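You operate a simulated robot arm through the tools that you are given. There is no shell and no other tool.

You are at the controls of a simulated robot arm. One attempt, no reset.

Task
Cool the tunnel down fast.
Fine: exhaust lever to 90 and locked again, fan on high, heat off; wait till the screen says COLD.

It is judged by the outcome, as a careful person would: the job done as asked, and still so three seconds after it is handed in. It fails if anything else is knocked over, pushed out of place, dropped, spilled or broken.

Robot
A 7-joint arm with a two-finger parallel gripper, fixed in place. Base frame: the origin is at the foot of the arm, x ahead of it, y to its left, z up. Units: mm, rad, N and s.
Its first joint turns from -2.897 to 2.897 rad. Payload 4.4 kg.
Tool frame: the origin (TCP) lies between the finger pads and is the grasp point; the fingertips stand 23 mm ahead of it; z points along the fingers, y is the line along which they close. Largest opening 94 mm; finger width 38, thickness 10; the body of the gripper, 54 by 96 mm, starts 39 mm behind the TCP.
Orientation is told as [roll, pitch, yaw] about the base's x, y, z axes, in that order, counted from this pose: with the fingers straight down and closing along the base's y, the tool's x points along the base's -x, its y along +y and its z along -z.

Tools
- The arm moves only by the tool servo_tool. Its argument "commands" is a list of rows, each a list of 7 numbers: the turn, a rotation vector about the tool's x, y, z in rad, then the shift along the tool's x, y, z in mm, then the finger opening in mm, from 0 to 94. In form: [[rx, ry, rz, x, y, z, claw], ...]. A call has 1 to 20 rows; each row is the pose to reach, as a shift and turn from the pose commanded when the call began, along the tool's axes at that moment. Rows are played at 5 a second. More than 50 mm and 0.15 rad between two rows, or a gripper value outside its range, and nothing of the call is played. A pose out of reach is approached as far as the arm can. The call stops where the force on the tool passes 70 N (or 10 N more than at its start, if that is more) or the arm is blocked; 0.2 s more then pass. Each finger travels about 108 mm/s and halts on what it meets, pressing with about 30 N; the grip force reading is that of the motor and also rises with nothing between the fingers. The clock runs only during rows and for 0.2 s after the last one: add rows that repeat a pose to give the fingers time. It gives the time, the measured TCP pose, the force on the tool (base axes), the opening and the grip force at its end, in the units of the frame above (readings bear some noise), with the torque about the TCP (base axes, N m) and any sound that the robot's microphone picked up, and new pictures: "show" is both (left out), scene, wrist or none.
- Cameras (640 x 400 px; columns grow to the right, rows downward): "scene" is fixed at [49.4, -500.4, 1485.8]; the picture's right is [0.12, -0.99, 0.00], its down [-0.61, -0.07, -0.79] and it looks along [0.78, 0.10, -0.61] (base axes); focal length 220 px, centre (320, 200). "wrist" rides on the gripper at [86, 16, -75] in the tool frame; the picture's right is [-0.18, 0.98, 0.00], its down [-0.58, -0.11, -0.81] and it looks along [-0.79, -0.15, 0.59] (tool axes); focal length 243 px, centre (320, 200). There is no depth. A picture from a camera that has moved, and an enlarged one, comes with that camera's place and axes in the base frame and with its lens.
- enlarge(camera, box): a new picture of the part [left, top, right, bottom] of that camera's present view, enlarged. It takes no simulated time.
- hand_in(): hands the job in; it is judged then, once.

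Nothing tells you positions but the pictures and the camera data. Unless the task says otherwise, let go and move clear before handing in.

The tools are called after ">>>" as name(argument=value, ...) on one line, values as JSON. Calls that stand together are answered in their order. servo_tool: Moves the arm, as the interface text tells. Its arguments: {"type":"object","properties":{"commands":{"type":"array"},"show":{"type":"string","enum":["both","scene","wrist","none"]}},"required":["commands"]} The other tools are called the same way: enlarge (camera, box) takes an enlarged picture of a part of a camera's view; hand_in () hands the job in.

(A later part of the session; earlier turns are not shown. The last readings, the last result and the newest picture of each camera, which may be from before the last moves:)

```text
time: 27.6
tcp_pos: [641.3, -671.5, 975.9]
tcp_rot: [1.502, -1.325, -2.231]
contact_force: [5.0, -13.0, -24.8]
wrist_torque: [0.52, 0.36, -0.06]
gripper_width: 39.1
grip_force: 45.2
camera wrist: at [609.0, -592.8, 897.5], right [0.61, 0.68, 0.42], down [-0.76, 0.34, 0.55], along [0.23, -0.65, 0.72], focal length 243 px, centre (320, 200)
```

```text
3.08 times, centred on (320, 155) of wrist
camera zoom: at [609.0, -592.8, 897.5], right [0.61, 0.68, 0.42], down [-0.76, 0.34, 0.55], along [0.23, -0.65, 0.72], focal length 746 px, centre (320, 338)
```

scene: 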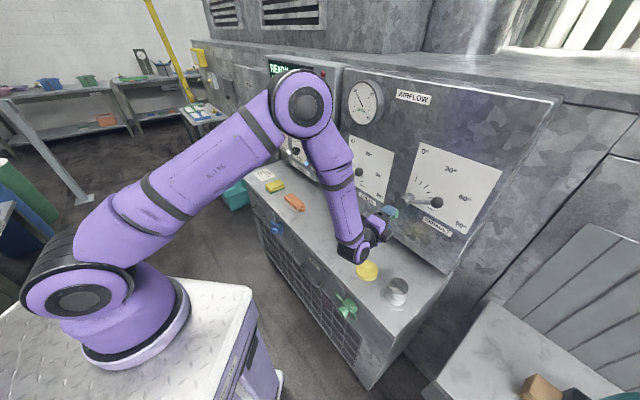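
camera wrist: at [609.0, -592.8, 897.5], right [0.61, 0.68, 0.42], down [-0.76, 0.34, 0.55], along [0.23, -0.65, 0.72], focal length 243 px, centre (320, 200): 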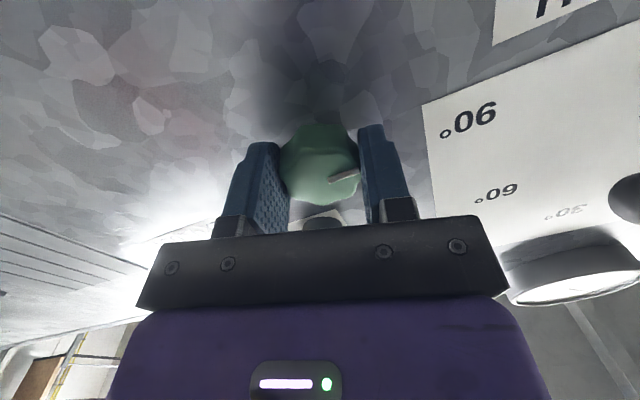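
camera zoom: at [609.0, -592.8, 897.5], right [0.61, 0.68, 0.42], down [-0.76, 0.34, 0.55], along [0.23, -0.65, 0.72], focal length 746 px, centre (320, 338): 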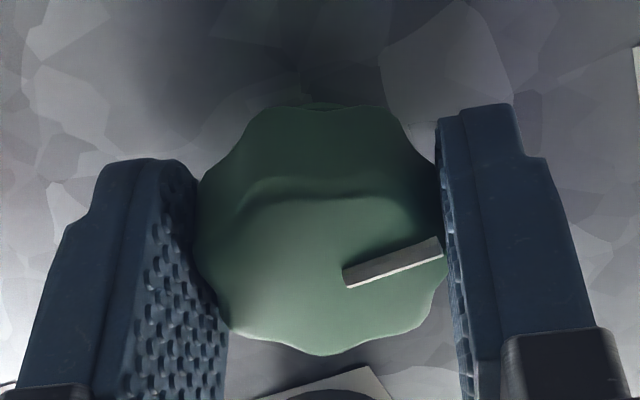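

The knob's mark now points about horizontal (viewer's left), roughly 90° counter-clockwise from its original position. I'll release it, back off and check.

>>> servo_tool(commands=[[0, 0, 0, 0, 0, 0, 50], [0, 0, 0, 0, 0, 0, 64], [0, 0, 0, 0, 0, 0, 66], [0, 0, 0, 0, 0, -20, 66], [0, 0, 0, 0, 0, -45, 66], [0, 0, 0, 0, 0, -70, 66], [0, 0, 0, 0, 0, -70, 66]], show="both")

>>> enlarge(camera="scene", box=[355, 160, 475, 250])

>>> enlarge(camera="wrist", box=[220, 0, 420, 140])

```text
time: 29.2
tcp_pos: [587.4, -623.0, 978.5]
tcp_rot: [1.502, -1.326, -2.229]
contact_force: [1.6, 0.5, -1.2]
wrist_torque: [0.01, 0.03, -0.02]
gripper_width: 66.1
grip_force: 0.0
camera wrist: at [555.2, -545.2, 899.4], right [0.61, 0.68, 0.42], down [-0.76, 0.34, 0.55], along [0.23, -0.65, 0.72], focal length 243 px, centre (320, 200)
```

scene: 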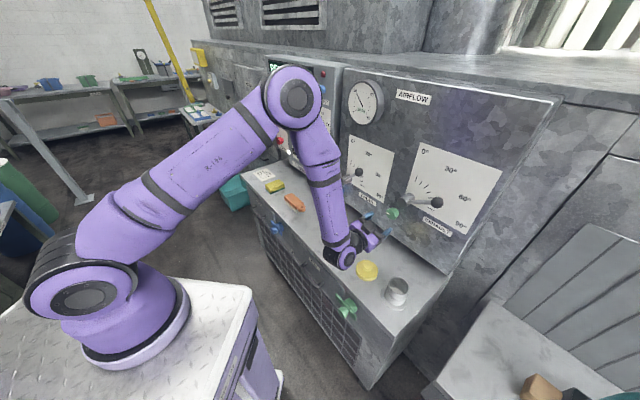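
wrist: 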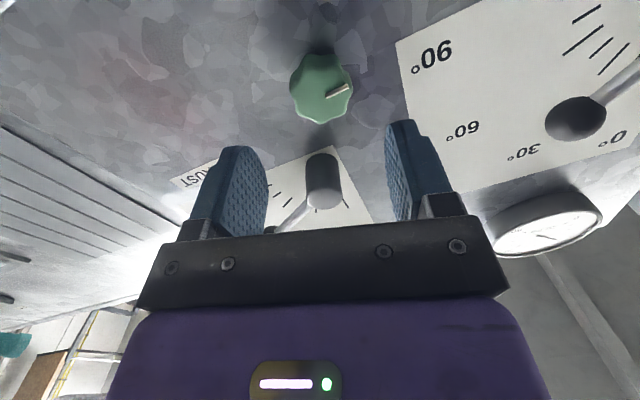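

```text
4.44 times, centred on (415, 205) of scene
camera zoom: at [49.4, -500.4, 1485.8], right [0.12, -0.99, 0.0], down [-0.61, -0.07, -0.79], along [0.78, 0.1, -0.61], focal length 979 px, centre (-102, 178)
```

zoom: 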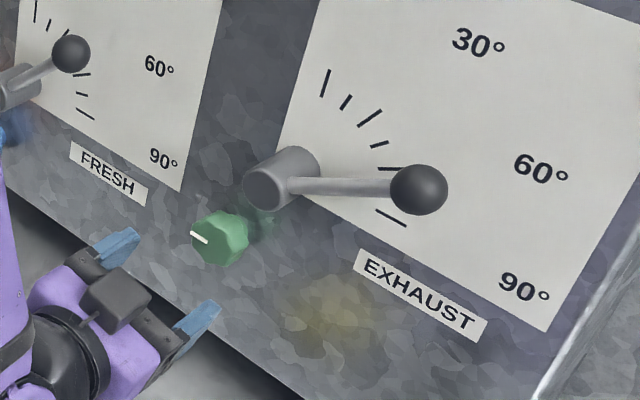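

```text
2.86 times, centred on (320, 70) of wrist
camera zoom: at [555.2, -545.2, 899.4], right [0.61, 0.68, 0.42], down [-0.76, 0.34, 0.55], along [0.23, -0.65, 0.72], focal length 693 px, centre (320, 571)
```

zoom: 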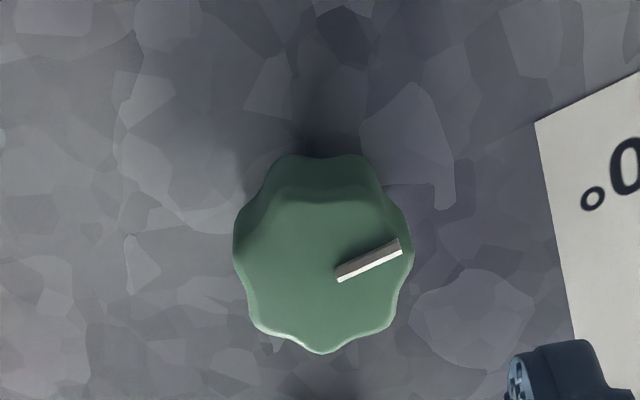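

The knob's mark now points to 9 o'clock, i.e. a clear quarter-turn from its locked position. Next is the lever: hub centre at about t=−54, z=1057 and ball at t=−146, z=1114 (≈60°). I'll retreat, roll the wrist to match the lever, and move in front of the ball.

>>> servo_tool(commands=[[0, 0, 0.13, 0, 0, -15, 66], [0, 0, 0.26, 0, 0, -30, 66], [0, 0, 0.4, 0, 0, -40, 66], [0, 0, 0.53, 0, 0, -40, 66], [0, 0, 0.66, 0, 0, -40, 66], [0, 0, 0.8, 0, 0, -40, 66], [0, 0, 0.8, 0, 0, -40, 66]], show="wrist")

```text
time: 30.8
tcp_pos: [559.8, -596.7, 977.7]
tcp_rot: [1.551, -0.523, -2.284]
contact_force: [0.0, 0.0, 0.4]
wrist_torque: [0.01, -0.02, 0.05]
gripper_width: 65.9
grip_force: 0.1
camera wrist: at [558.2, -484.2, 950.6], right [0.23, 0.24, 0.94], down [-0.97, 0.11, 0.21], along [-0.06, -0.96, 0.26], focal length 243 px, centre (320, 200)
```

wrist: 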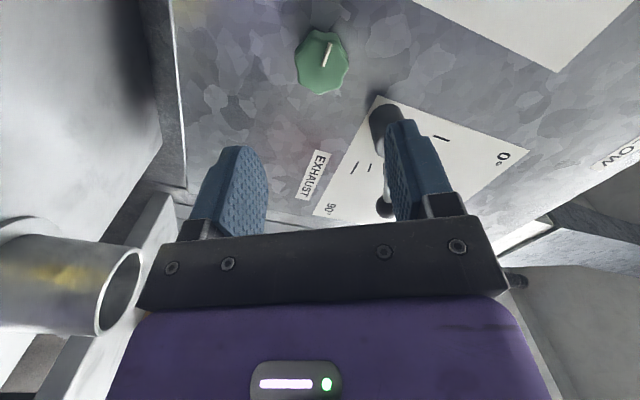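

>>> servo_tool(commands=[[0, 0, 0, -36, 11, 0, 66], [0, 0, 0, -71, 22, 5, 66], [0, 0, 0, -107, 33, 10, 66], [0, 0, 0, -142, 44, 15, 66], [0, 0, 0, -178, 55, 20, 66], [0, 0, 0, -178, 55, 20, 66]], show="both")

>>> enlarge(camera="scene", box=[355, 140, 515, 260])

```text
time: 32.2
tcp_pos: [492.9, -705.1, 1114.4]
tcp_rot: [1.551, -0.526, -2.283]
contact_force: [0.4, -0.6, -0.5]
wrist_torque: [-0.03, -0.03, -0.02]
gripper_width: 65.8
grip_force: 0.0
camera wrist: at [492.5, -593.3, 1085.9], right [0.23, 0.24, 0.94], down [-0.97, 0.11, 0.21], along [-0.06, -0.96, 0.26], focal length 243 px, centre (320, 200)
```

scene: 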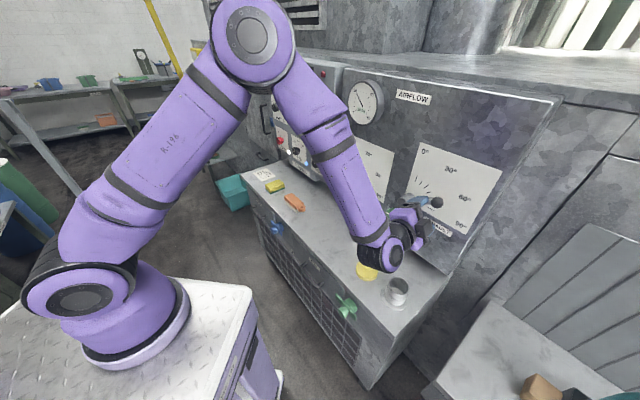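
wrist: 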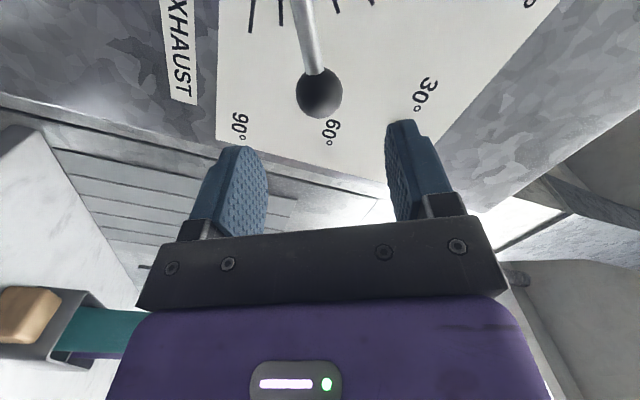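

```text
3.33 times, centred on (435, 200) of scene
camera zoom: at [49.4, -500.4, 1485.8], right [0.12, -0.99, 0.0], down [-0.61, -0.07, -0.79], along [0.78, 0.1, -0.61], focal length 734 px, centre (-63, 200)
```

zoom: 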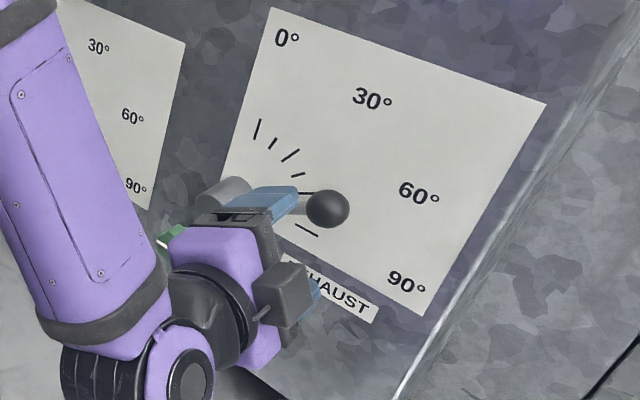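

The ball is lined up on the tool axis. Advancing around it with open fingers, then gripping.

>>> servo_tool(commands=[[0, 0, 0, -1, 0, 20, 62], [0, 0, 0, -1, 0, 40, 60], [0, 0, 0, -1, 0, 60, 60], [0, 0, 0, -1, 0, 75, 60], [0, 0, 0, -1, 0, 75, 60]], show="wrist")

```text
time: 33.4
tcp_pos: [548.0, -756.5, 1113.2]
tcp_rot: [1.551, -0.524, -2.285]
contact_force: [0.0, 0.1, -0.6]
wrist_torque: [-0.01, 0.02, 0.0]
gripper_width: 59.9
grip_force: 0.1
camera wrist: at [547.3, -644.7, 1084.6], right [0.23, 0.24, 0.94], down [-0.97, 0.11, 0.21], along [-0.06, -0.96, 0.26], focal length 243 px, centre (320, 200)
```

wrist: 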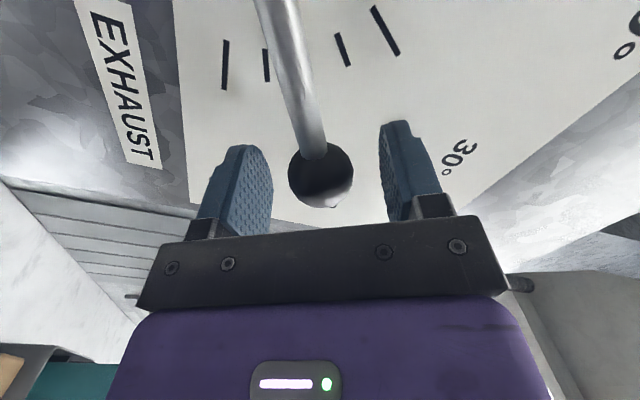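

>>> servo_tool(commands=[[0, 0, 0, 0, 0, 0, 45], [0, 0, 0, 0, 0, 0, 35], [0, 0, 0, 0, 0, 0, 26], [0, 0, 0, 0, 0, 0, 26]], show="wrist")

```text
time: 34.4
tcp_pos: [548.2, -757.1, 1112.9]
tcp_rot: [1.552, -0.524, -2.284]
contact_force: [0.0, -0.6, 0.0]
wrist_torque: [-0.04, 0.0, -0.03]
gripper_width: 31.5
grip_force: 45.1
camera wrist: at [547.2, -644.7, 1084.7], right [0.23, 0.24, 0.94], down [-0.97, 0.11, 0.21], along [-0.06, -0.96, 0.26], focal length 243 px, centre (320, 200)
```

wrist: 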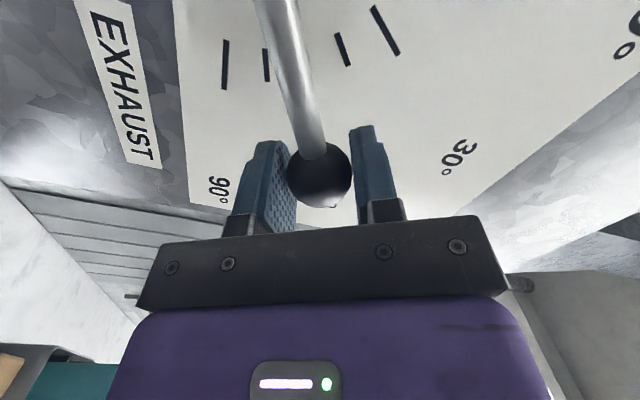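

The ball is gripped and the lever is at 60°. I'll move it clockwise along its arc a little first to check it's really unlocked.

>>> servo_tool(commands=[[0, 0, 0.05, 0.1, -5.5, 0, 26], [0, 0, 0.1, 0.5, -10.9, 0, 26], [0, 0, 0.15, 1.2, -16.3, 0, 26]], show="wrist")

```text
time: 35.2
tcp_pos: [544.0, -762.1, 1098.1]
tcp_rot: [1.554, -0.377, -2.29]
contact_force: [8.4, -20.5, 2.3]
wrist_torque: [-0.24, -0.11, -0.51]
gripper_width: 31.7
grip_force: 44.7
camera wrist: at [545.1, -646.8, 1083.7], right [0.14, 0.13, 0.98], down [-0.99, 0.1, 0.12], along [-0.08, -0.99, 0.14], focal length 243 px, centre (320, 200)
```

wrist: 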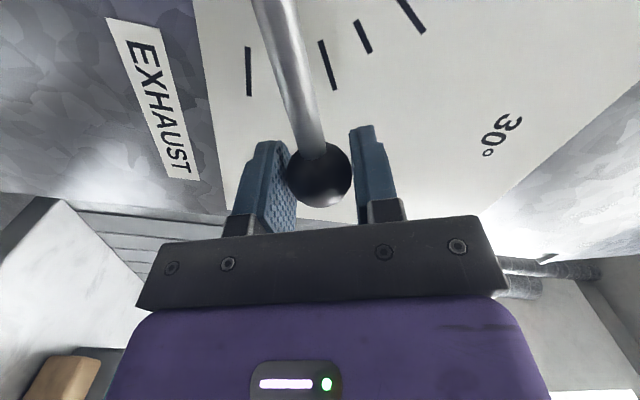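

The lever moves freely — the 60° tick is now uncovered — so it's unlocked. Continuing along the arc to 90°.

>>> servo_tool(commands=[[0, 0, 0.06, 0.2, -6.5, 0.5, 26], [0, 0, 0.12, 0.8, -13.1, 1, 26], [0, 0, 0.18, 1.8, -19.6, 1, 26], [0, 0, 0.24, 3.1, -26, 1, 26], [0, 0, 0.3, 4.9, -32.3, 1, 26], [0, 0, 0.34, 6.3, -36.4, 1, 26], [0, 0, 0.34, 6.3, -36.4, 1, 26]], show="both")

>>> enlarge(camera="scene", box=[355, 140, 515, 260])

>>> enlarge(camera="wrist", box=[180, 0, 460, 200])

```text
time: 36.8
tcp_pos: [539.6, -766.2, 1062.7]
tcp_rot: [1.554, -0.034, -2.296]
contact_force: [6.5, -20.6, 3.9]
wrist_torque: [0.24, -0.4, 0.21]
gripper_width: 31.6
grip_force: 45.5
camera wrist: at [540.5, -651.7, 1077.4], right [-0.09, -0.12, 0.99], down [-0.99, 0.1, -0.07], along [-0.09, -0.99, -0.13], focal length 243 px, centre (320, 200)
```

scene: 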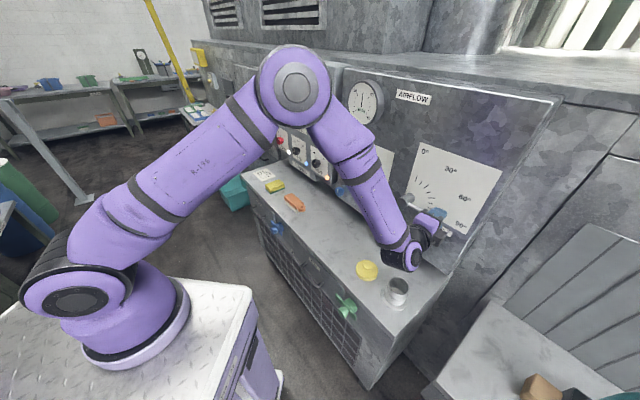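
wrist: 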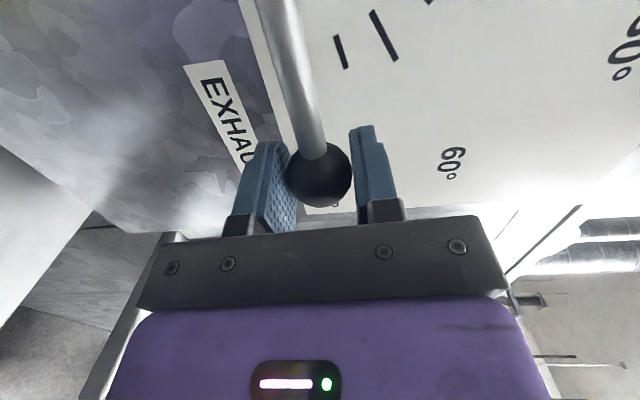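

```text
3.33 times, centred on (435, 200) of scene
camera zoom: at [49.4, -500.4, 1485.8], right [0.12, -0.99, 0.0], down [-0.61, -0.07, -0.79], along [0.78, 0.1, -0.61], focal length 734 px, centre (-63, 200)
```

zoom: 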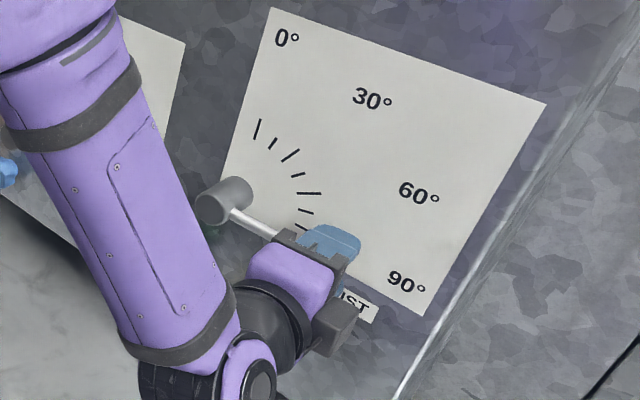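

```text
2.00 times, centred on (320, 100) of wrist
camera zoom: at [540.5, -651.7, 1077.4], right [-0.09, -0.12, 0.99], down [-0.99, 0.1, -0.07], along [-0.09, -0.99, -0.13], focal length 485 px, centre (320, 400)
```

zoom: 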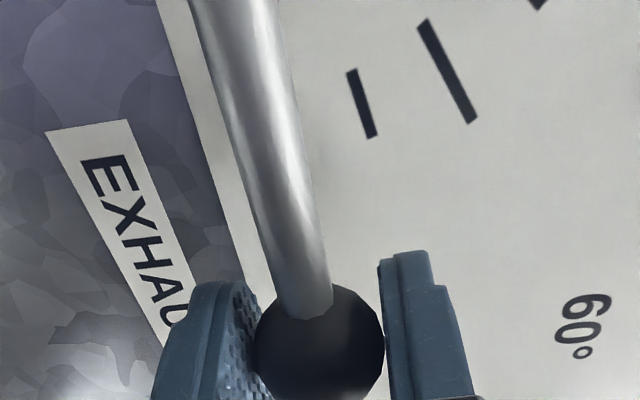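

The lever is near 87–88° by my estimate. I'll nudge it a few mm more and watch for a stop.

>>> servo_tool(commands=[[0, 0, 0.015, 0, -1.7, 0, 26], [0, 0, 0.03, 0, -3.4, 0, 26], [0, 0, 0.03, 0, -3.4, 0, 26]], show="wrist")

>>> enlarge(camera="scene", box=[335, 70, 415, 140])

```text
time: 37.6
tcp_pos: [538.8, -767.0, 1060.7]
tcp_rot: [1.554, -0.004, -2.294]
contact_force: [9.3, -16.8, 3.7]
wrist_torque: [-0.21, 0.34, -0.26]
gripper_width: 31.3
grip_force: 45.0
camera wrist: at [540.1, -652.0, 1076.9], right [-0.11, -0.14, 0.98], down [-0.99, 0.1, -0.09], along [-0.08, -0.98, -0.15], focal length 243 px, centre (320, 200)
```

wrist: 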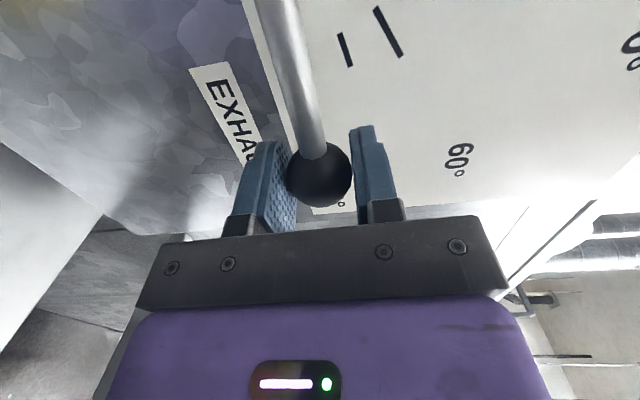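

```text
5.71 times, centred on (375, 105) of scene
camera zoom: at [49.4, -500.4, 1485.8], right [0.12, -0.99, 0.0], down [-0.61, -0.07, -0.79], along [0.78, 0.1, -0.61], focal length 1259 px, centre (6, 743)
```

zoom: 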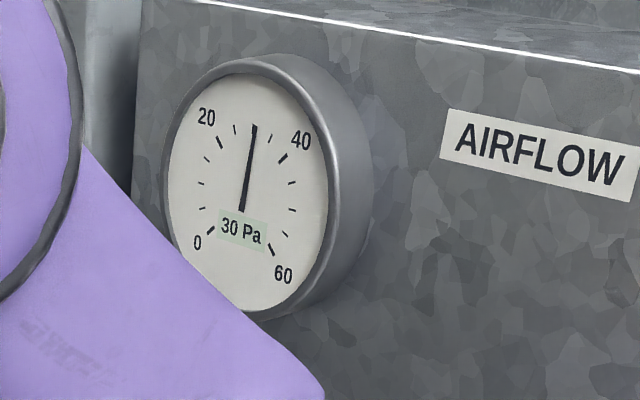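

The gauge went from 20 to 30 Pa, consistent with 60°→90°. I'll release the ball, back off, and check the lever angle against the ticks from a square-on view.

>>> servo_tool(commands=[[0, 0, 0, 0, 0, 0, 45], [0, 0, 0, 0, 0, 0, 62], [0, 0, 0, 0, 0, 0, 64], [0, 0, 0, 0, 0, -25, 64], [0, 0, 0, 0, 0, -60, 64], [0, 0, 0, 0, 0, -95, 64], [0, 0, 0, 0, 0, -95, 64]], show="both")

>>> enlarge(camera="scene", box=[355, 140, 515, 260])

>>> enlarge(camera="wrist", box=[180, 0, 460, 180])

```text
time: 39.2
tcp_pos: [466.3, -704.7, 1059.7]
tcp_rot: [1.555, -0.006, -2.295]
contact_force: [-0.6, -0.2, 0.8]
wrist_torque: [-0.01, 0.0, 0.0]
gripper_width: 64.0
grip_force: 0.0
camera wrist: at [468.7, -590.6, 1077.4], right [-0.11, -0.14, 0.98], down [-0.99, 0.1, -0.09], along [-0.08, -0.98, -0.15], focal length 243 px, centre (320, 200)
```

scene: 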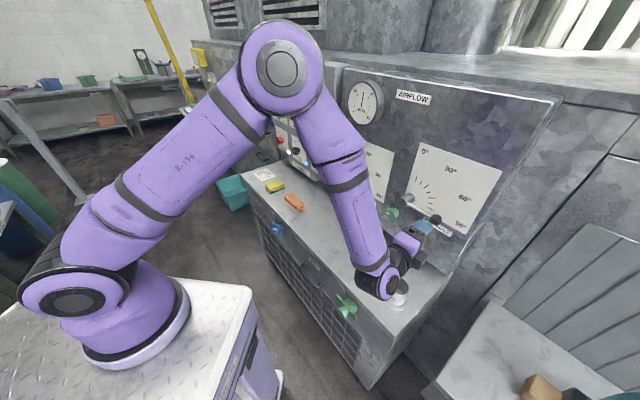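
wrist: 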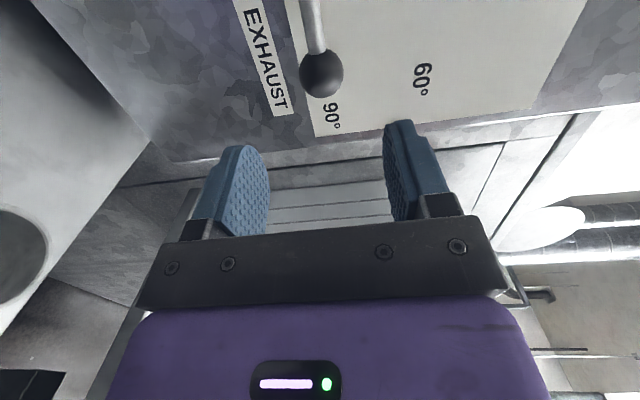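

```text
3.33 times, centred on (435, 200) of scene
camera zoom: at [49.4, -500.4, 1485.8], right [0.12, -0.99, 0.0], down [-0.61, -0.07, -0.79], along [0.78, 0.1, -0.61], focal length 734 px, centre (-63, 200)
```

zoom: 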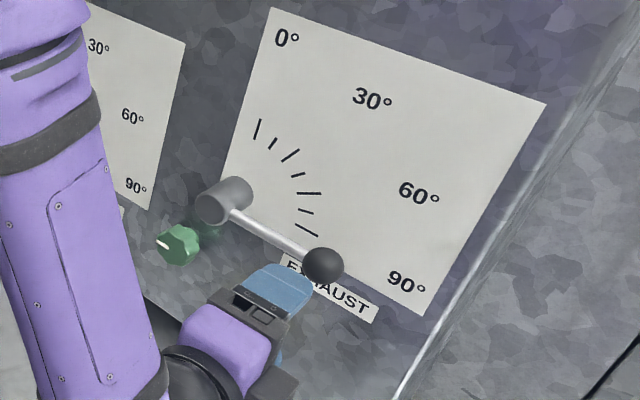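

```text
2.22 times, centred on (320, 90) of wrist
camera zoom: at [468.7, -590.6, 1077.4], right [-0.11, -0.14, 0.98], down [-0.99, 0.1, -0.09], along [-0.08, -0.98, -0.15], focal length 539 px, centre (320, 444)
```

zoom: 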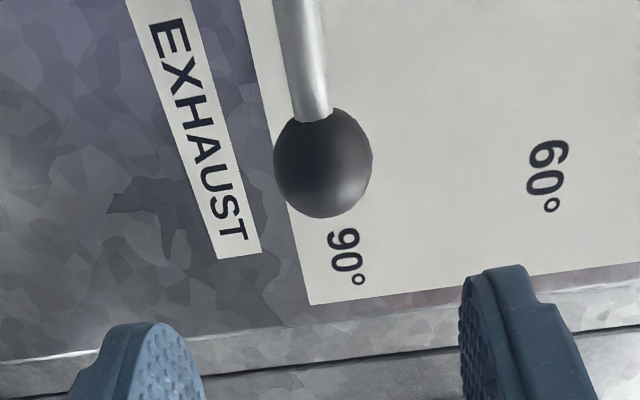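

>>> enlarge(camera="scene", box=[395, 190, 455, 230])

```text
10.00 times, centred on (425, 210) of scene
camera zoom: at [49.4, -500.4, 1485.8], right [0.12, -0.99, 0.0], down [-0.61, -0.07, -0.79], along [0.78, 0.1, -0.61], focal length 2203 px, centre (-730, 100)
```

zoom: 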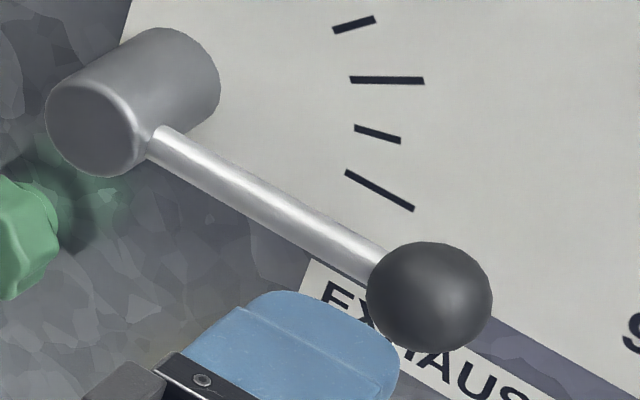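

Geometric check with the vanishing point: the rod slope matches the horizontal direction within about half a degree, so the lever is at 90°. Now back to the green knob to lock it: I'll move in front of it and roll the wrist back so I have a full clockwise stroke.

>>> servo_tool(commands=[[0, 0, 0, 35, -20, 5, 66], [0, 0, 0, 70, -40, 10, 66], [0, 0, 0, 105, -60, 15, 66], [0, 0, 0, 139.5, -80, 20, 66], [0, 0, 0, 139.5, -80, 20, 66]], show="none")

>>> servo_tool(commands=[[0, 0, -0.13, 0, 0, 0, 66], [0, 0, -0.26, 0, 0, 0, 66], [0, 0, -0.39, 0, 0, 0, 66], [0, 0, -0.52, 0, 0, 0, 66], [0, 0, -0.65, 0, 0, 0, 66], [0, 0, -0.78, 0, 0, 0, 66], [0, 0, -0.91, 0, 0, 0, 66], [0, 0, -1.04, 0, 0, 0, 66], [0, 0, -1.17, 0, 0, 0, 66], [0, 0, -1.3, 0, 0, 0, 66], [0, 0, -1.36, 0, 0, 0, 66], [0, 0, -1.36, 0, 0, 0, 66]], show="both")

```text
time: 40.4
tcp_pos: [572.6, -614.5, 977.5]
tcp_rot: [1.553, -0.007, -2.296]
contact_force: [0.4, -0.3, 0.1]
wrist_torque: [-0.06, 0.01, -0.03]
gripper_width: 66.0
grip_force: 0.0
```

```text
time: 43.0
tcp_pos: [571.1, -612.1, 981.1]
tcp_rot: [1.489, -1.365, -2.215]
contact_force: [0.8, 0.4, 0.2]
wrist_torque: [0.0, 0.0, 0.03]
gripper_width: 66.1
grip_force: 0.0
camera wrist: at [537.5, -536.6, 900.4], right [0.62, 0.69, 0.38], down [-0.75, 0.36, 0.56], along [0.25, -0.63, 0.74], focal length 243 px, centre (320, 200)
```

scene: 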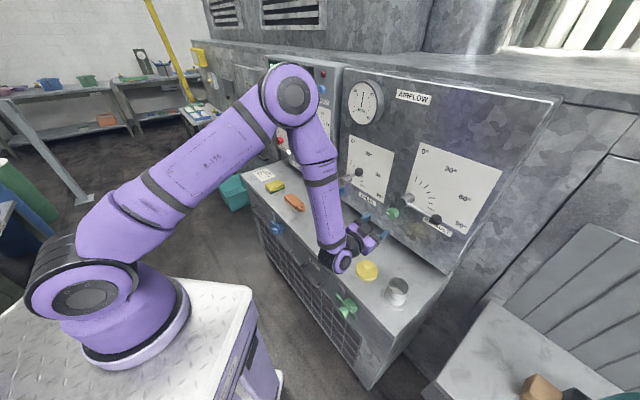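
wrist: 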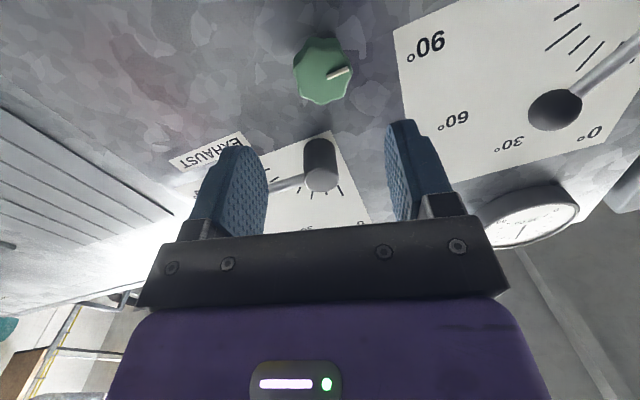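

>>> servo_tool(commands=[[0, 0, 0, 1, 1, 25, 66], [0, 0, 0, 2, 1, 50, 64], [0, 0, 0, 2, 1, 72, 62], [0, 0, 0, 2, 1, 92, 62], [0, 0, 0, 2, 1, 92, 62]], show="wrist")

>>> enlarge(camera="wrist", box=[200, 90, 440, 230])

```text
time: 44.2
tcp_pos: [640.8, -674.2, 976.1]
tcp_rot: [1.488, -1.366, -2.216]
contact_force: [-0.6, 0.3, -0.2]
wrist_torque: [0.02, -0.01, 0.03]
gripper_width: 62.0
grip_force: 0.2
camera wrist: at [606.6, -598.8, 896.6], right [0.62, 0.69, 0.38], down [-0.75, 0.36, 0.56], along [0.25, -0.63, 0.74], focal length 243 px, centre (320, 200)
```

wrist: 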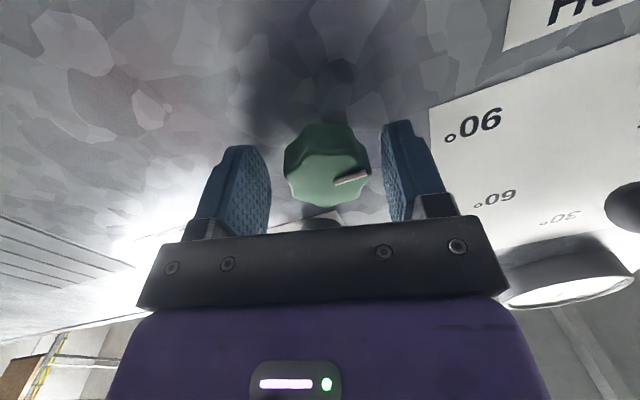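

```text
2.67 times, centred on (320, 160) of wrist
camera zoom: at [606.6, -598.8, 896.6], right [0.62, 0.69, 0.38], down [-0.75, 0.36, 0.56], along [0.25, -0.63, 0.74], focal length 647 px, centre (320, 307)
```

zoom: 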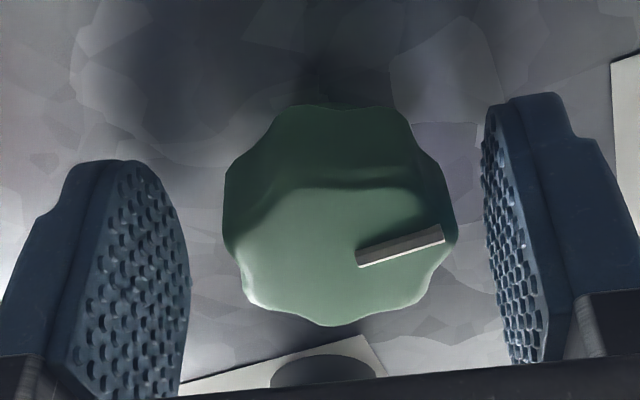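

>>> servo_tool(commands=[[0, 0, 0, -2, 2, 0, 62], [0, 0, 0, -2, 2, 0, 50], [0, 0, 0, -2, 2, 0, 42], [0, 0, 0, -2, 2, 0, 34], [0, 0, 0, -2, 2, 0, 34]], show="wrist")

```text
time: 45.4
tcp_pos: [642.2, -673.0, 979.3]
tcp_rot: [1.49, -1.364, -2.214]
contact_force: [0.4, -0.6, -0.2]
wrist_torque: [0.05, 0.05, 0.02]
gripper_width: 39.2
grip_force: 44.9
camera wrist: at [607.7, -596.9, 899.3], right [0.62, 0.69, 0.38], down [-0.75, 0.36, 0.56], along [0.25, -0.63, 0.74], focal length 243 px, centre (320, 200)
```

wrist: 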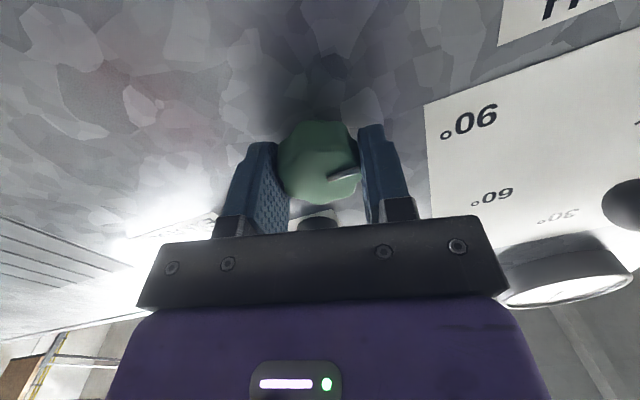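

Gripped with negligible side load. Turning clockwise in steps to lock.

>>> servo_tool(commands=[[0, 0, 0.12, 0, 0, 0, 34], [0, 0, 0.24, 0, 0, 0, 34], [0, 0, 0.36, 0, 0, 0, 34], [0, 0, 0.48, 0, 0, 0, 34], [0, 0, 0.6, 0, 0, 0, 34]], show="wrist")

```text
time: 46.6
tcp_pos: [641.6, -673.4, 979.1]
tcp_rot: [1.548, -0.763, -2.281]
contact_force: [-5.8, -19.9, -1.7]
wrist_torque: [-0.58, -0.49, -0.67]
gripper_width: 39.2
grip_force: 45.0
camera wrist: at [634.6, -567.3, 932.2], right [0.37, 0.4, 0.84], down [-0.93, 0.16, 0.34], along [0.0, -0.9, 0.43], focal length 243 px, centre (320, 200)
```

wrist: 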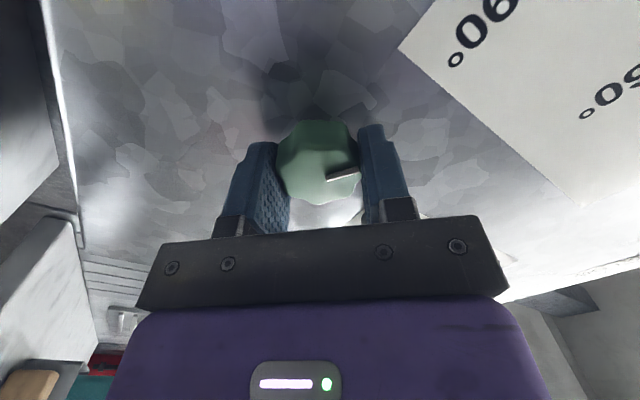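

>>> servo_tool(commands=[[0, 0, 0.12, -1, -1, 0, 34], [0, 0, 0.24, -1, -1, 0, 34], [0, 0, 0.36, -1, -1, 0, 34], [0, 0, 0.48, -1, -1, 0, 34], [0, 0, 0.6, -1, -1, 0, 34]], show="wrist")

```text
time: 47.8
tcp_pos: [642.7, -673.1, 979.2]
tcp_rot: [1.554, -0.164, -2.294]
contact_force: [-13.4, -13.6, -5.7]
wrist_torque: [-0.25, -0.21, -0.22]
gripper_width: 39.3
grip_force: 45.2
camera wrist: at [644.7, -557.2, 981.8], right [0.0, -0.03, 1.0], down [-1.0, 0.09, 0.0], along [-0.09, -1.0, -0.03], focal length 243 px, centre (320, 200)
```

wrist: 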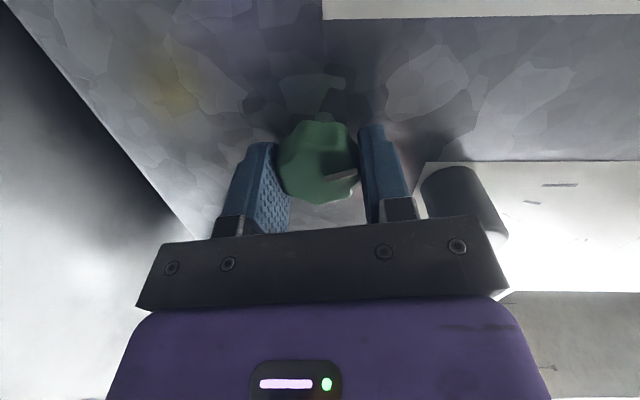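

>>> servo_tool(commands=[[0, 0, 0.12, -1, 0, 0, 34], [0, 0, 0.24, -1, 0, 0, 34], [0, 0, 0.36, -1, 0, 0, 34], [0, 0, 0.36, -1, 0, 0, 34]], show="both")

>>> enlarge(camera="wrist", box=[230, 90, 410, 220])

>>> enlarge(camera="scene", box=[360, 180, 440, 240])

```text
time: 48.8
tcp_pos: [643.2, -673.8, 978.7]
tcp_rot: [1.553, 0.197, -2.296]
contact_force: [-10.1, -6.3, -9.7]
wrist_torque: [-0.33, 0.82, 0.25]
gripper_width: 39.2
grip_force: 44.6
camera wrist: at [641.1, -562.3, 1012.4], right [-0.23, -0.29, 0.93], down [-0.97, 0.12, -0.21], along [-0.06, -0.95, -0.31], focal length 243 px, centre (320, 200)
```

scene: 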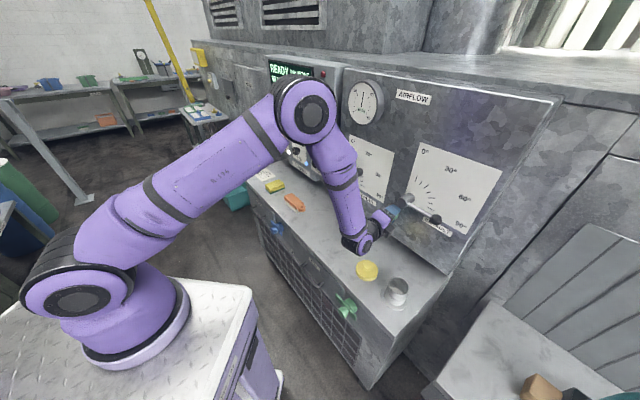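
wrist: 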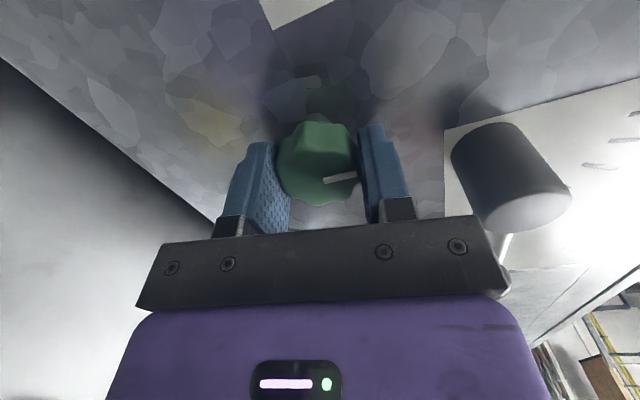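

```text
3.08 times, centred on (320, 155) of wrist
camera zoom: at [641.1, -562.3, 1012.4], right [-0.23, -0.29, 0.93], down [-0.97, 0.12, -0.21], along [-0.06, -0.95, -0.31], focal length 746 px, centre (320, 338)
```

zoom: 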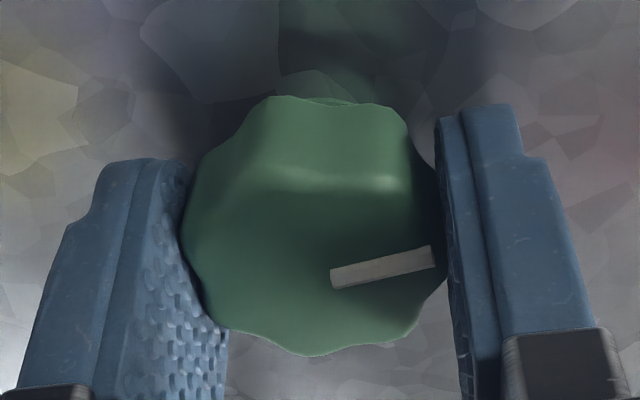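

```text
6.67 times, centred on (400, 210) of scene
camera zoom: at [49.4, -500.4, 1485.8], right [0.12, -0.99, 0.0], down [-0.61, -0.07, -0.79], along [0.78, 0.1, -0.61], focal length 1468 px, centre (-213, 133)
```

zoom: 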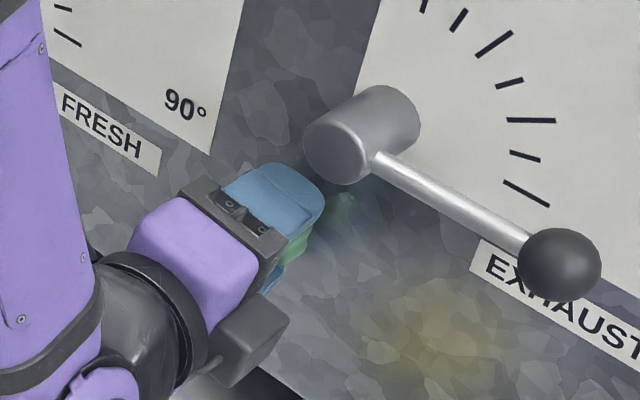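

A reaction torque of about 0.8 N·m appeared as the mark came back up — the locked end stop. I'll release, back off and check the mark and lever.

>>> servo_tool(commands=[[0, 0, 0, 0, 0, 0, 50], [0, 0, 0, 0, 0, 0, 64], [0, 0, 0, 0, 0, 0, 66], [0, 0, 0, 0, 0, -25, 66], [0, 0, 0, 0, 0, -55, 66], [0, 0, 0, 0, 0, -90, 66], [0, 0, 0, 0, 0, -90, 66]], show="both")

>>> enlarge(camera="scene", box=[375, 180, 455, 240])

>>> enlarge(camera="wrist", box=[220, 0, 420, 140])

```text
time: 50.4
tcp_pos: [574.5, -612.5, 981.3]
tcp_rot: [1.552, 0.192, -2.298]
contact_force: [-0.5, -0.1, 0.3]
wrist_torque: [-0.02, 0.01, -0.02]
gripper_width: 65.9
grip_force: 0.2
camera wrist: at [573.3, -501.7, 1014.5], right [-0.23, -0.29, 0.93], down [-0.97, 0.12, -0.21], along [-0.06, -0.95, -0.31], focal length 243 px, centre (320, 200)
```

scene: 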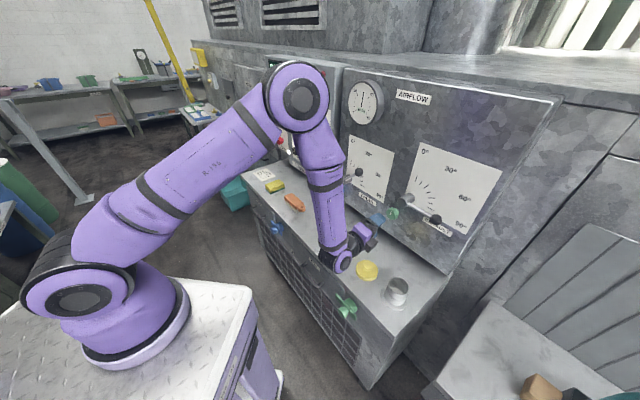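
wrist: 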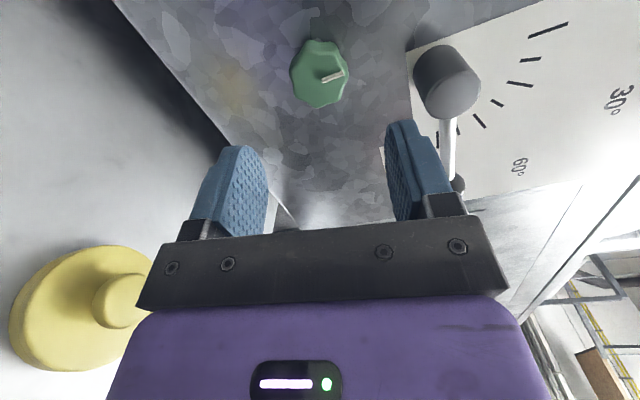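

```text
6.67 times, centred on (415, 210) of scene
camera zoom: at [49.4, -500.4, 1485.8], right [0.12, -0.99, 0.0], down [-0.61, -0.07, -0.79], along [0.78, 0.1, -0.61], focal length 1468 px, centre (-313, 133)
```

zoom: 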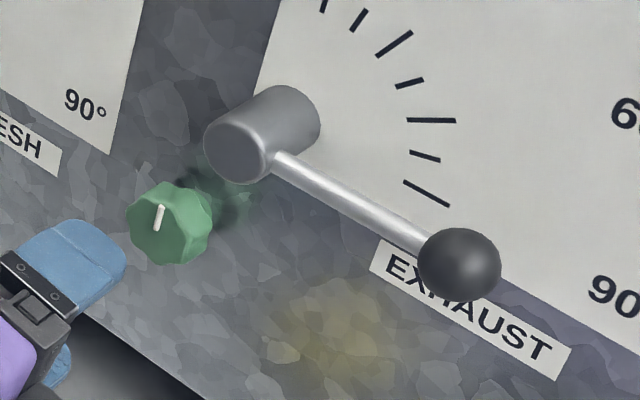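

```text
2.86 times, centred on (320, 70) of wrist
camera zoom: at [573.3, -501.7, 1014.5], right [-0.23, -0.29, 0.93], down [-0.97, 0.12, -0.21], along [-0.06, -0.95, -0.31], focal length 693 px, centre (320, 571)
```

zoom: 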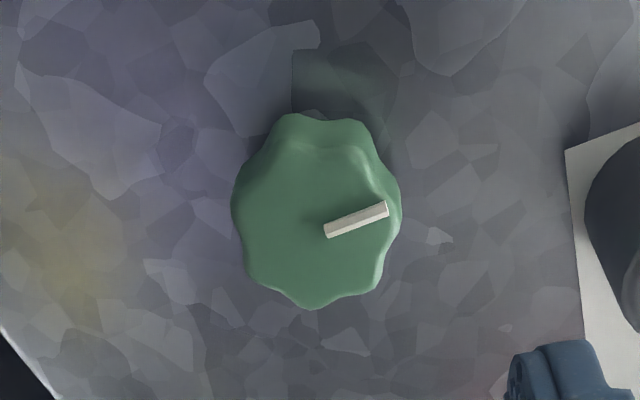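

The mark is exactly vertical again (locked) and the lever is still at 90°. Now to the FAN and HEAT knobs on the tunnel box: I'll withdraw, roll back and return to the tool-down pose to move over and view that box.

>>> servo_tool(commands=[[0, 0, 0, 7, 35, -25, 70], [0, 0, 0, 14, 70, -50, 80], [0, 0, 0, 22, 105, -75, 90], [0, 0, 0, 30, 147, -100, 90], [0, 0, 0, 30, 147, -100, 90]], show="none")

>>> servo_tool(commands=[[0, 0, -0.14, 0, 0, 0, 90], [0, 0, -0.28, 0, 0, 0, 90], [0, 0, -0.42, 0, 0, 0, 90], [0, 0, -0.56, 0, 0, 0, 90], [0, 0, -0.7, 0, 0, 0, 90], [0, 0, -0.84, 0, 0, 0, 90], [0, 0, -0.98, 0, 0, 0, 90], [0, 0, -1.12, 0, 0, 0, 90], [0, 0, -1.26, 0, 0, 0, 90], [0, 0, -1.4, 0, 0, 0, 90], [0, 0, -1.54, 0, 0, 0, 90], [0, 0, -1.65, 0, 0, 0, 90], [0, 0, -1.65, 0, 0, 0, 90]], show="both")

```text
time: 51.6
tcp_pos: [504.2, -543.9, 1130.0]
tcp_rot: [1.554, 0.195, -2.297]
contact_force: [0.4, -0.1, 0.1]
wrist_torque: [0.01, 0.0, -0.05]
gripper_width: 90.1
grip_force: 0.0
```

```text
time: 54.4
tcp_pos: [502.0, -547.8, 1130.6]
tcp_rot: [1.429, -1.456, -2.151]
contact_force: [-0.2, 0.5, -0.4]
wrist_torque: [0.02, 0.06, 0.0]
gripper_width: 90.0
grip_force: 0.0
camera wrist: at [462.2, -477.4, 1048.7], right [0.64, 0.71, 0.29], down [-0.71, 0.4, 0.58], along [0.3, -0.58, 0.76], focal length 243 px, centre (320, 200)
```

scene: 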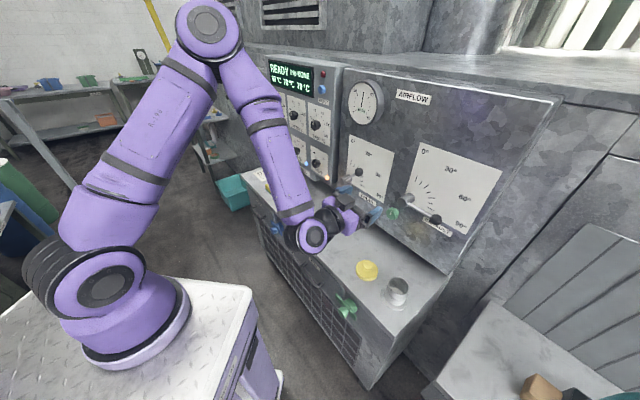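
wrist: 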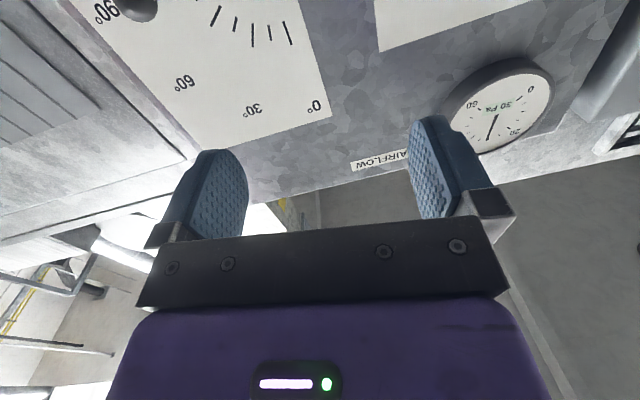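

>>> servo_tool(commands=[[0, 0.13, 0, 0, 0, -5, 94], [0, 0.26, 0, 0, 0, -10, 94], [0, 0.39, 0, 0, 0, -15, 94], [0, 0.52, 0, 0, 0, -20, 94], [0, 0.65, 0, 0, 0, -25, 94], [0, 0.78, 0, 0, 0, -30, 94], [0, 0.91, 0, 0, 0, -35, 94], [0, 1.04, 0, 0, 0, -40, 94], [0, 1.17, 0, 0, 0, -40, 94], [0, 1.3, 0, 0, 0, -40, 94], [0, 1.43, 0, 0, 0, -40, 94], [0, 1.55, 0, 0, 0, -40, 94], [0, 1.55, 0, 0, 0, -40, 94]], show="both")

```text
time: 57.2
tcp_pos: [472.4, -521.6, 1133.6]
tcp_rot: [0.117, -0.003, -0.726]
contact_force: [0.2, 0.1, 1.1]
wrist_torque: [0.0, 0.05, 0.0]
gripper_width: 94.1
grip_force: 0.0
camera wrist: at [412.7, -457.1, 1208.6], right [0.79, 0.61, 0.11], down [0.3, -0.53, 0.79], along [0.54, -0.59, -0.6], focal length 243 px, centre (320, 200)
```

scene: 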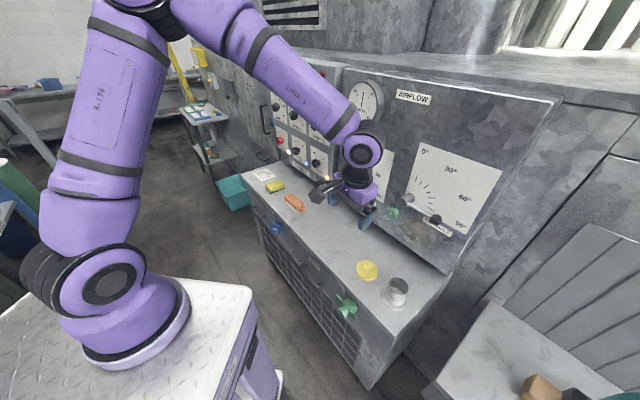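
wrist: 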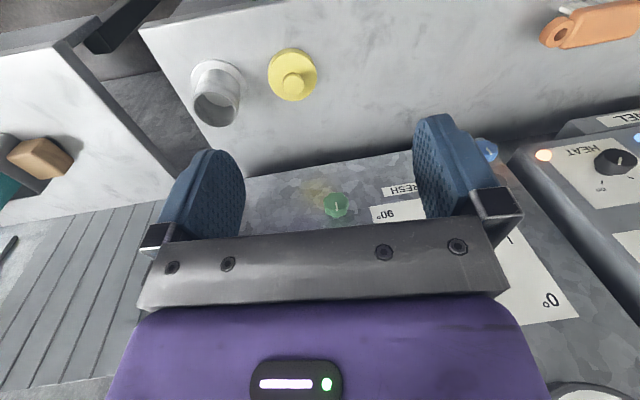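

>>> servo_tool(commands=[[0.06, 0, -0.06, 0, 0, -20, 94], [0.117, 0, -0.126, 0, 0, -40, 94], [0.117, 0, -0.126, 0, 0, -80, 94], [0.117, 0, -0.126, 0, 0, -80, 94]], show="none")

```text
time: 58.2
tcp_pos: [465.2, -526.8, 1213.1]
tcp_rot: [-0.003, -0.01, -0.601]
contact_force: [-0.8, -1.3, 0.2]
wrist_torque: [0.01, 0.0, -0.04]
gripper_width: 93.9
grip_force: 0.1
```

>>> servo_tool(commands=[[0, 0, 0, -11, 43.5, -1.5, 94], [0, 0, 0, -22, 87, -3, 94], [0, 0, 0, -34, 131, -4.5, 94], [0, 0, 0, -45, 174, -6, 94], [0, 0, 0, -56, 218, -7, 94], [0, 0, 0, -67, 261, -8.5, 94], [0, 0, 0, -79, 305, -10, 94], [0, 0, 0, -90, 348, -11, 94], [0, 0, 0, -101, 392, -13, 94], [0, 0, 0, -112, 435, -14, 94], [0, 0, 0, -124, 479, -15.5, 94], [0, 0, 0, -135, 523, -17, 94], [0, 0, 0, -135, 523, -17, 94]], show="both")

>>> enlarge(camera="wrist", box=[230, 90, 430, 230])

```text
time: 61.0
tcp_pos: [871.4, -169.9, 1229.0]
tcp_rot: [-0.003, -0.01, -0.6]
contact_force: [0.0, -0.6, 0.8]
wrist_torque: [0.02, 0.0, 0.04]
gripper_width: 93.9
grip_force: 0.1
camera wrist: at [809.3, -106.3, 1302.7], right [0.71, 0.71, 0.0], down [0.41, -0.41, 0.81], along [0.57, -0.58, -0.58], focal length 243 px, centre (320, 200)
```

scene: 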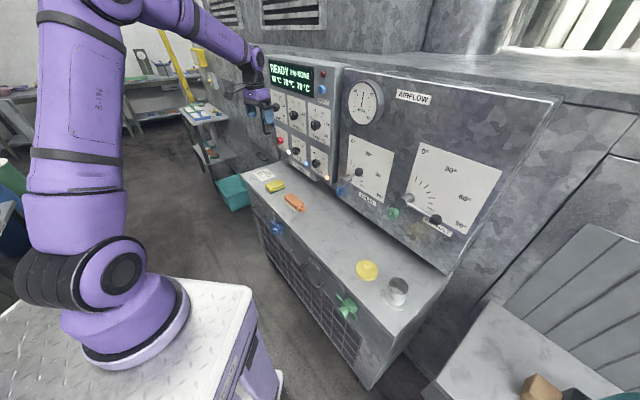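
wrist: 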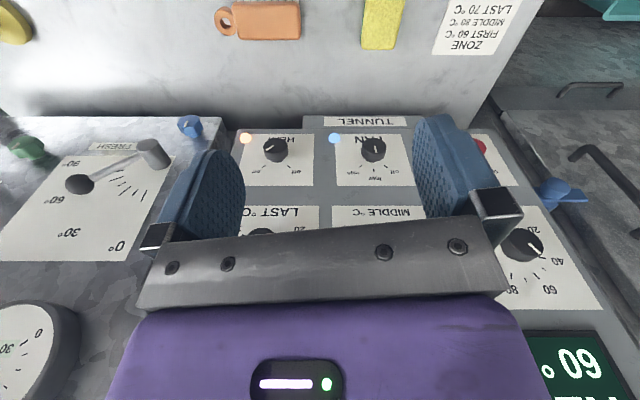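

```text
2.86 times, centred on (330, 160) of wrist
camera zoom: at [809.3, -106.3, 1302.7], right [0.71, 0.71, 0.0], down [0.41, -0.41, 0.81], along [0.57, -0.58, -0.58], focal length 693 px, centre (291, 314)
```

zoom: 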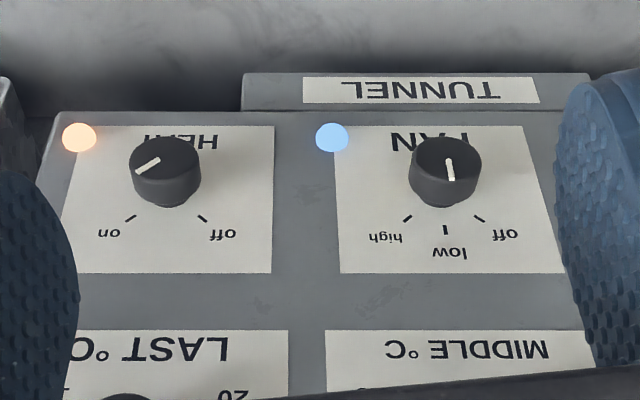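

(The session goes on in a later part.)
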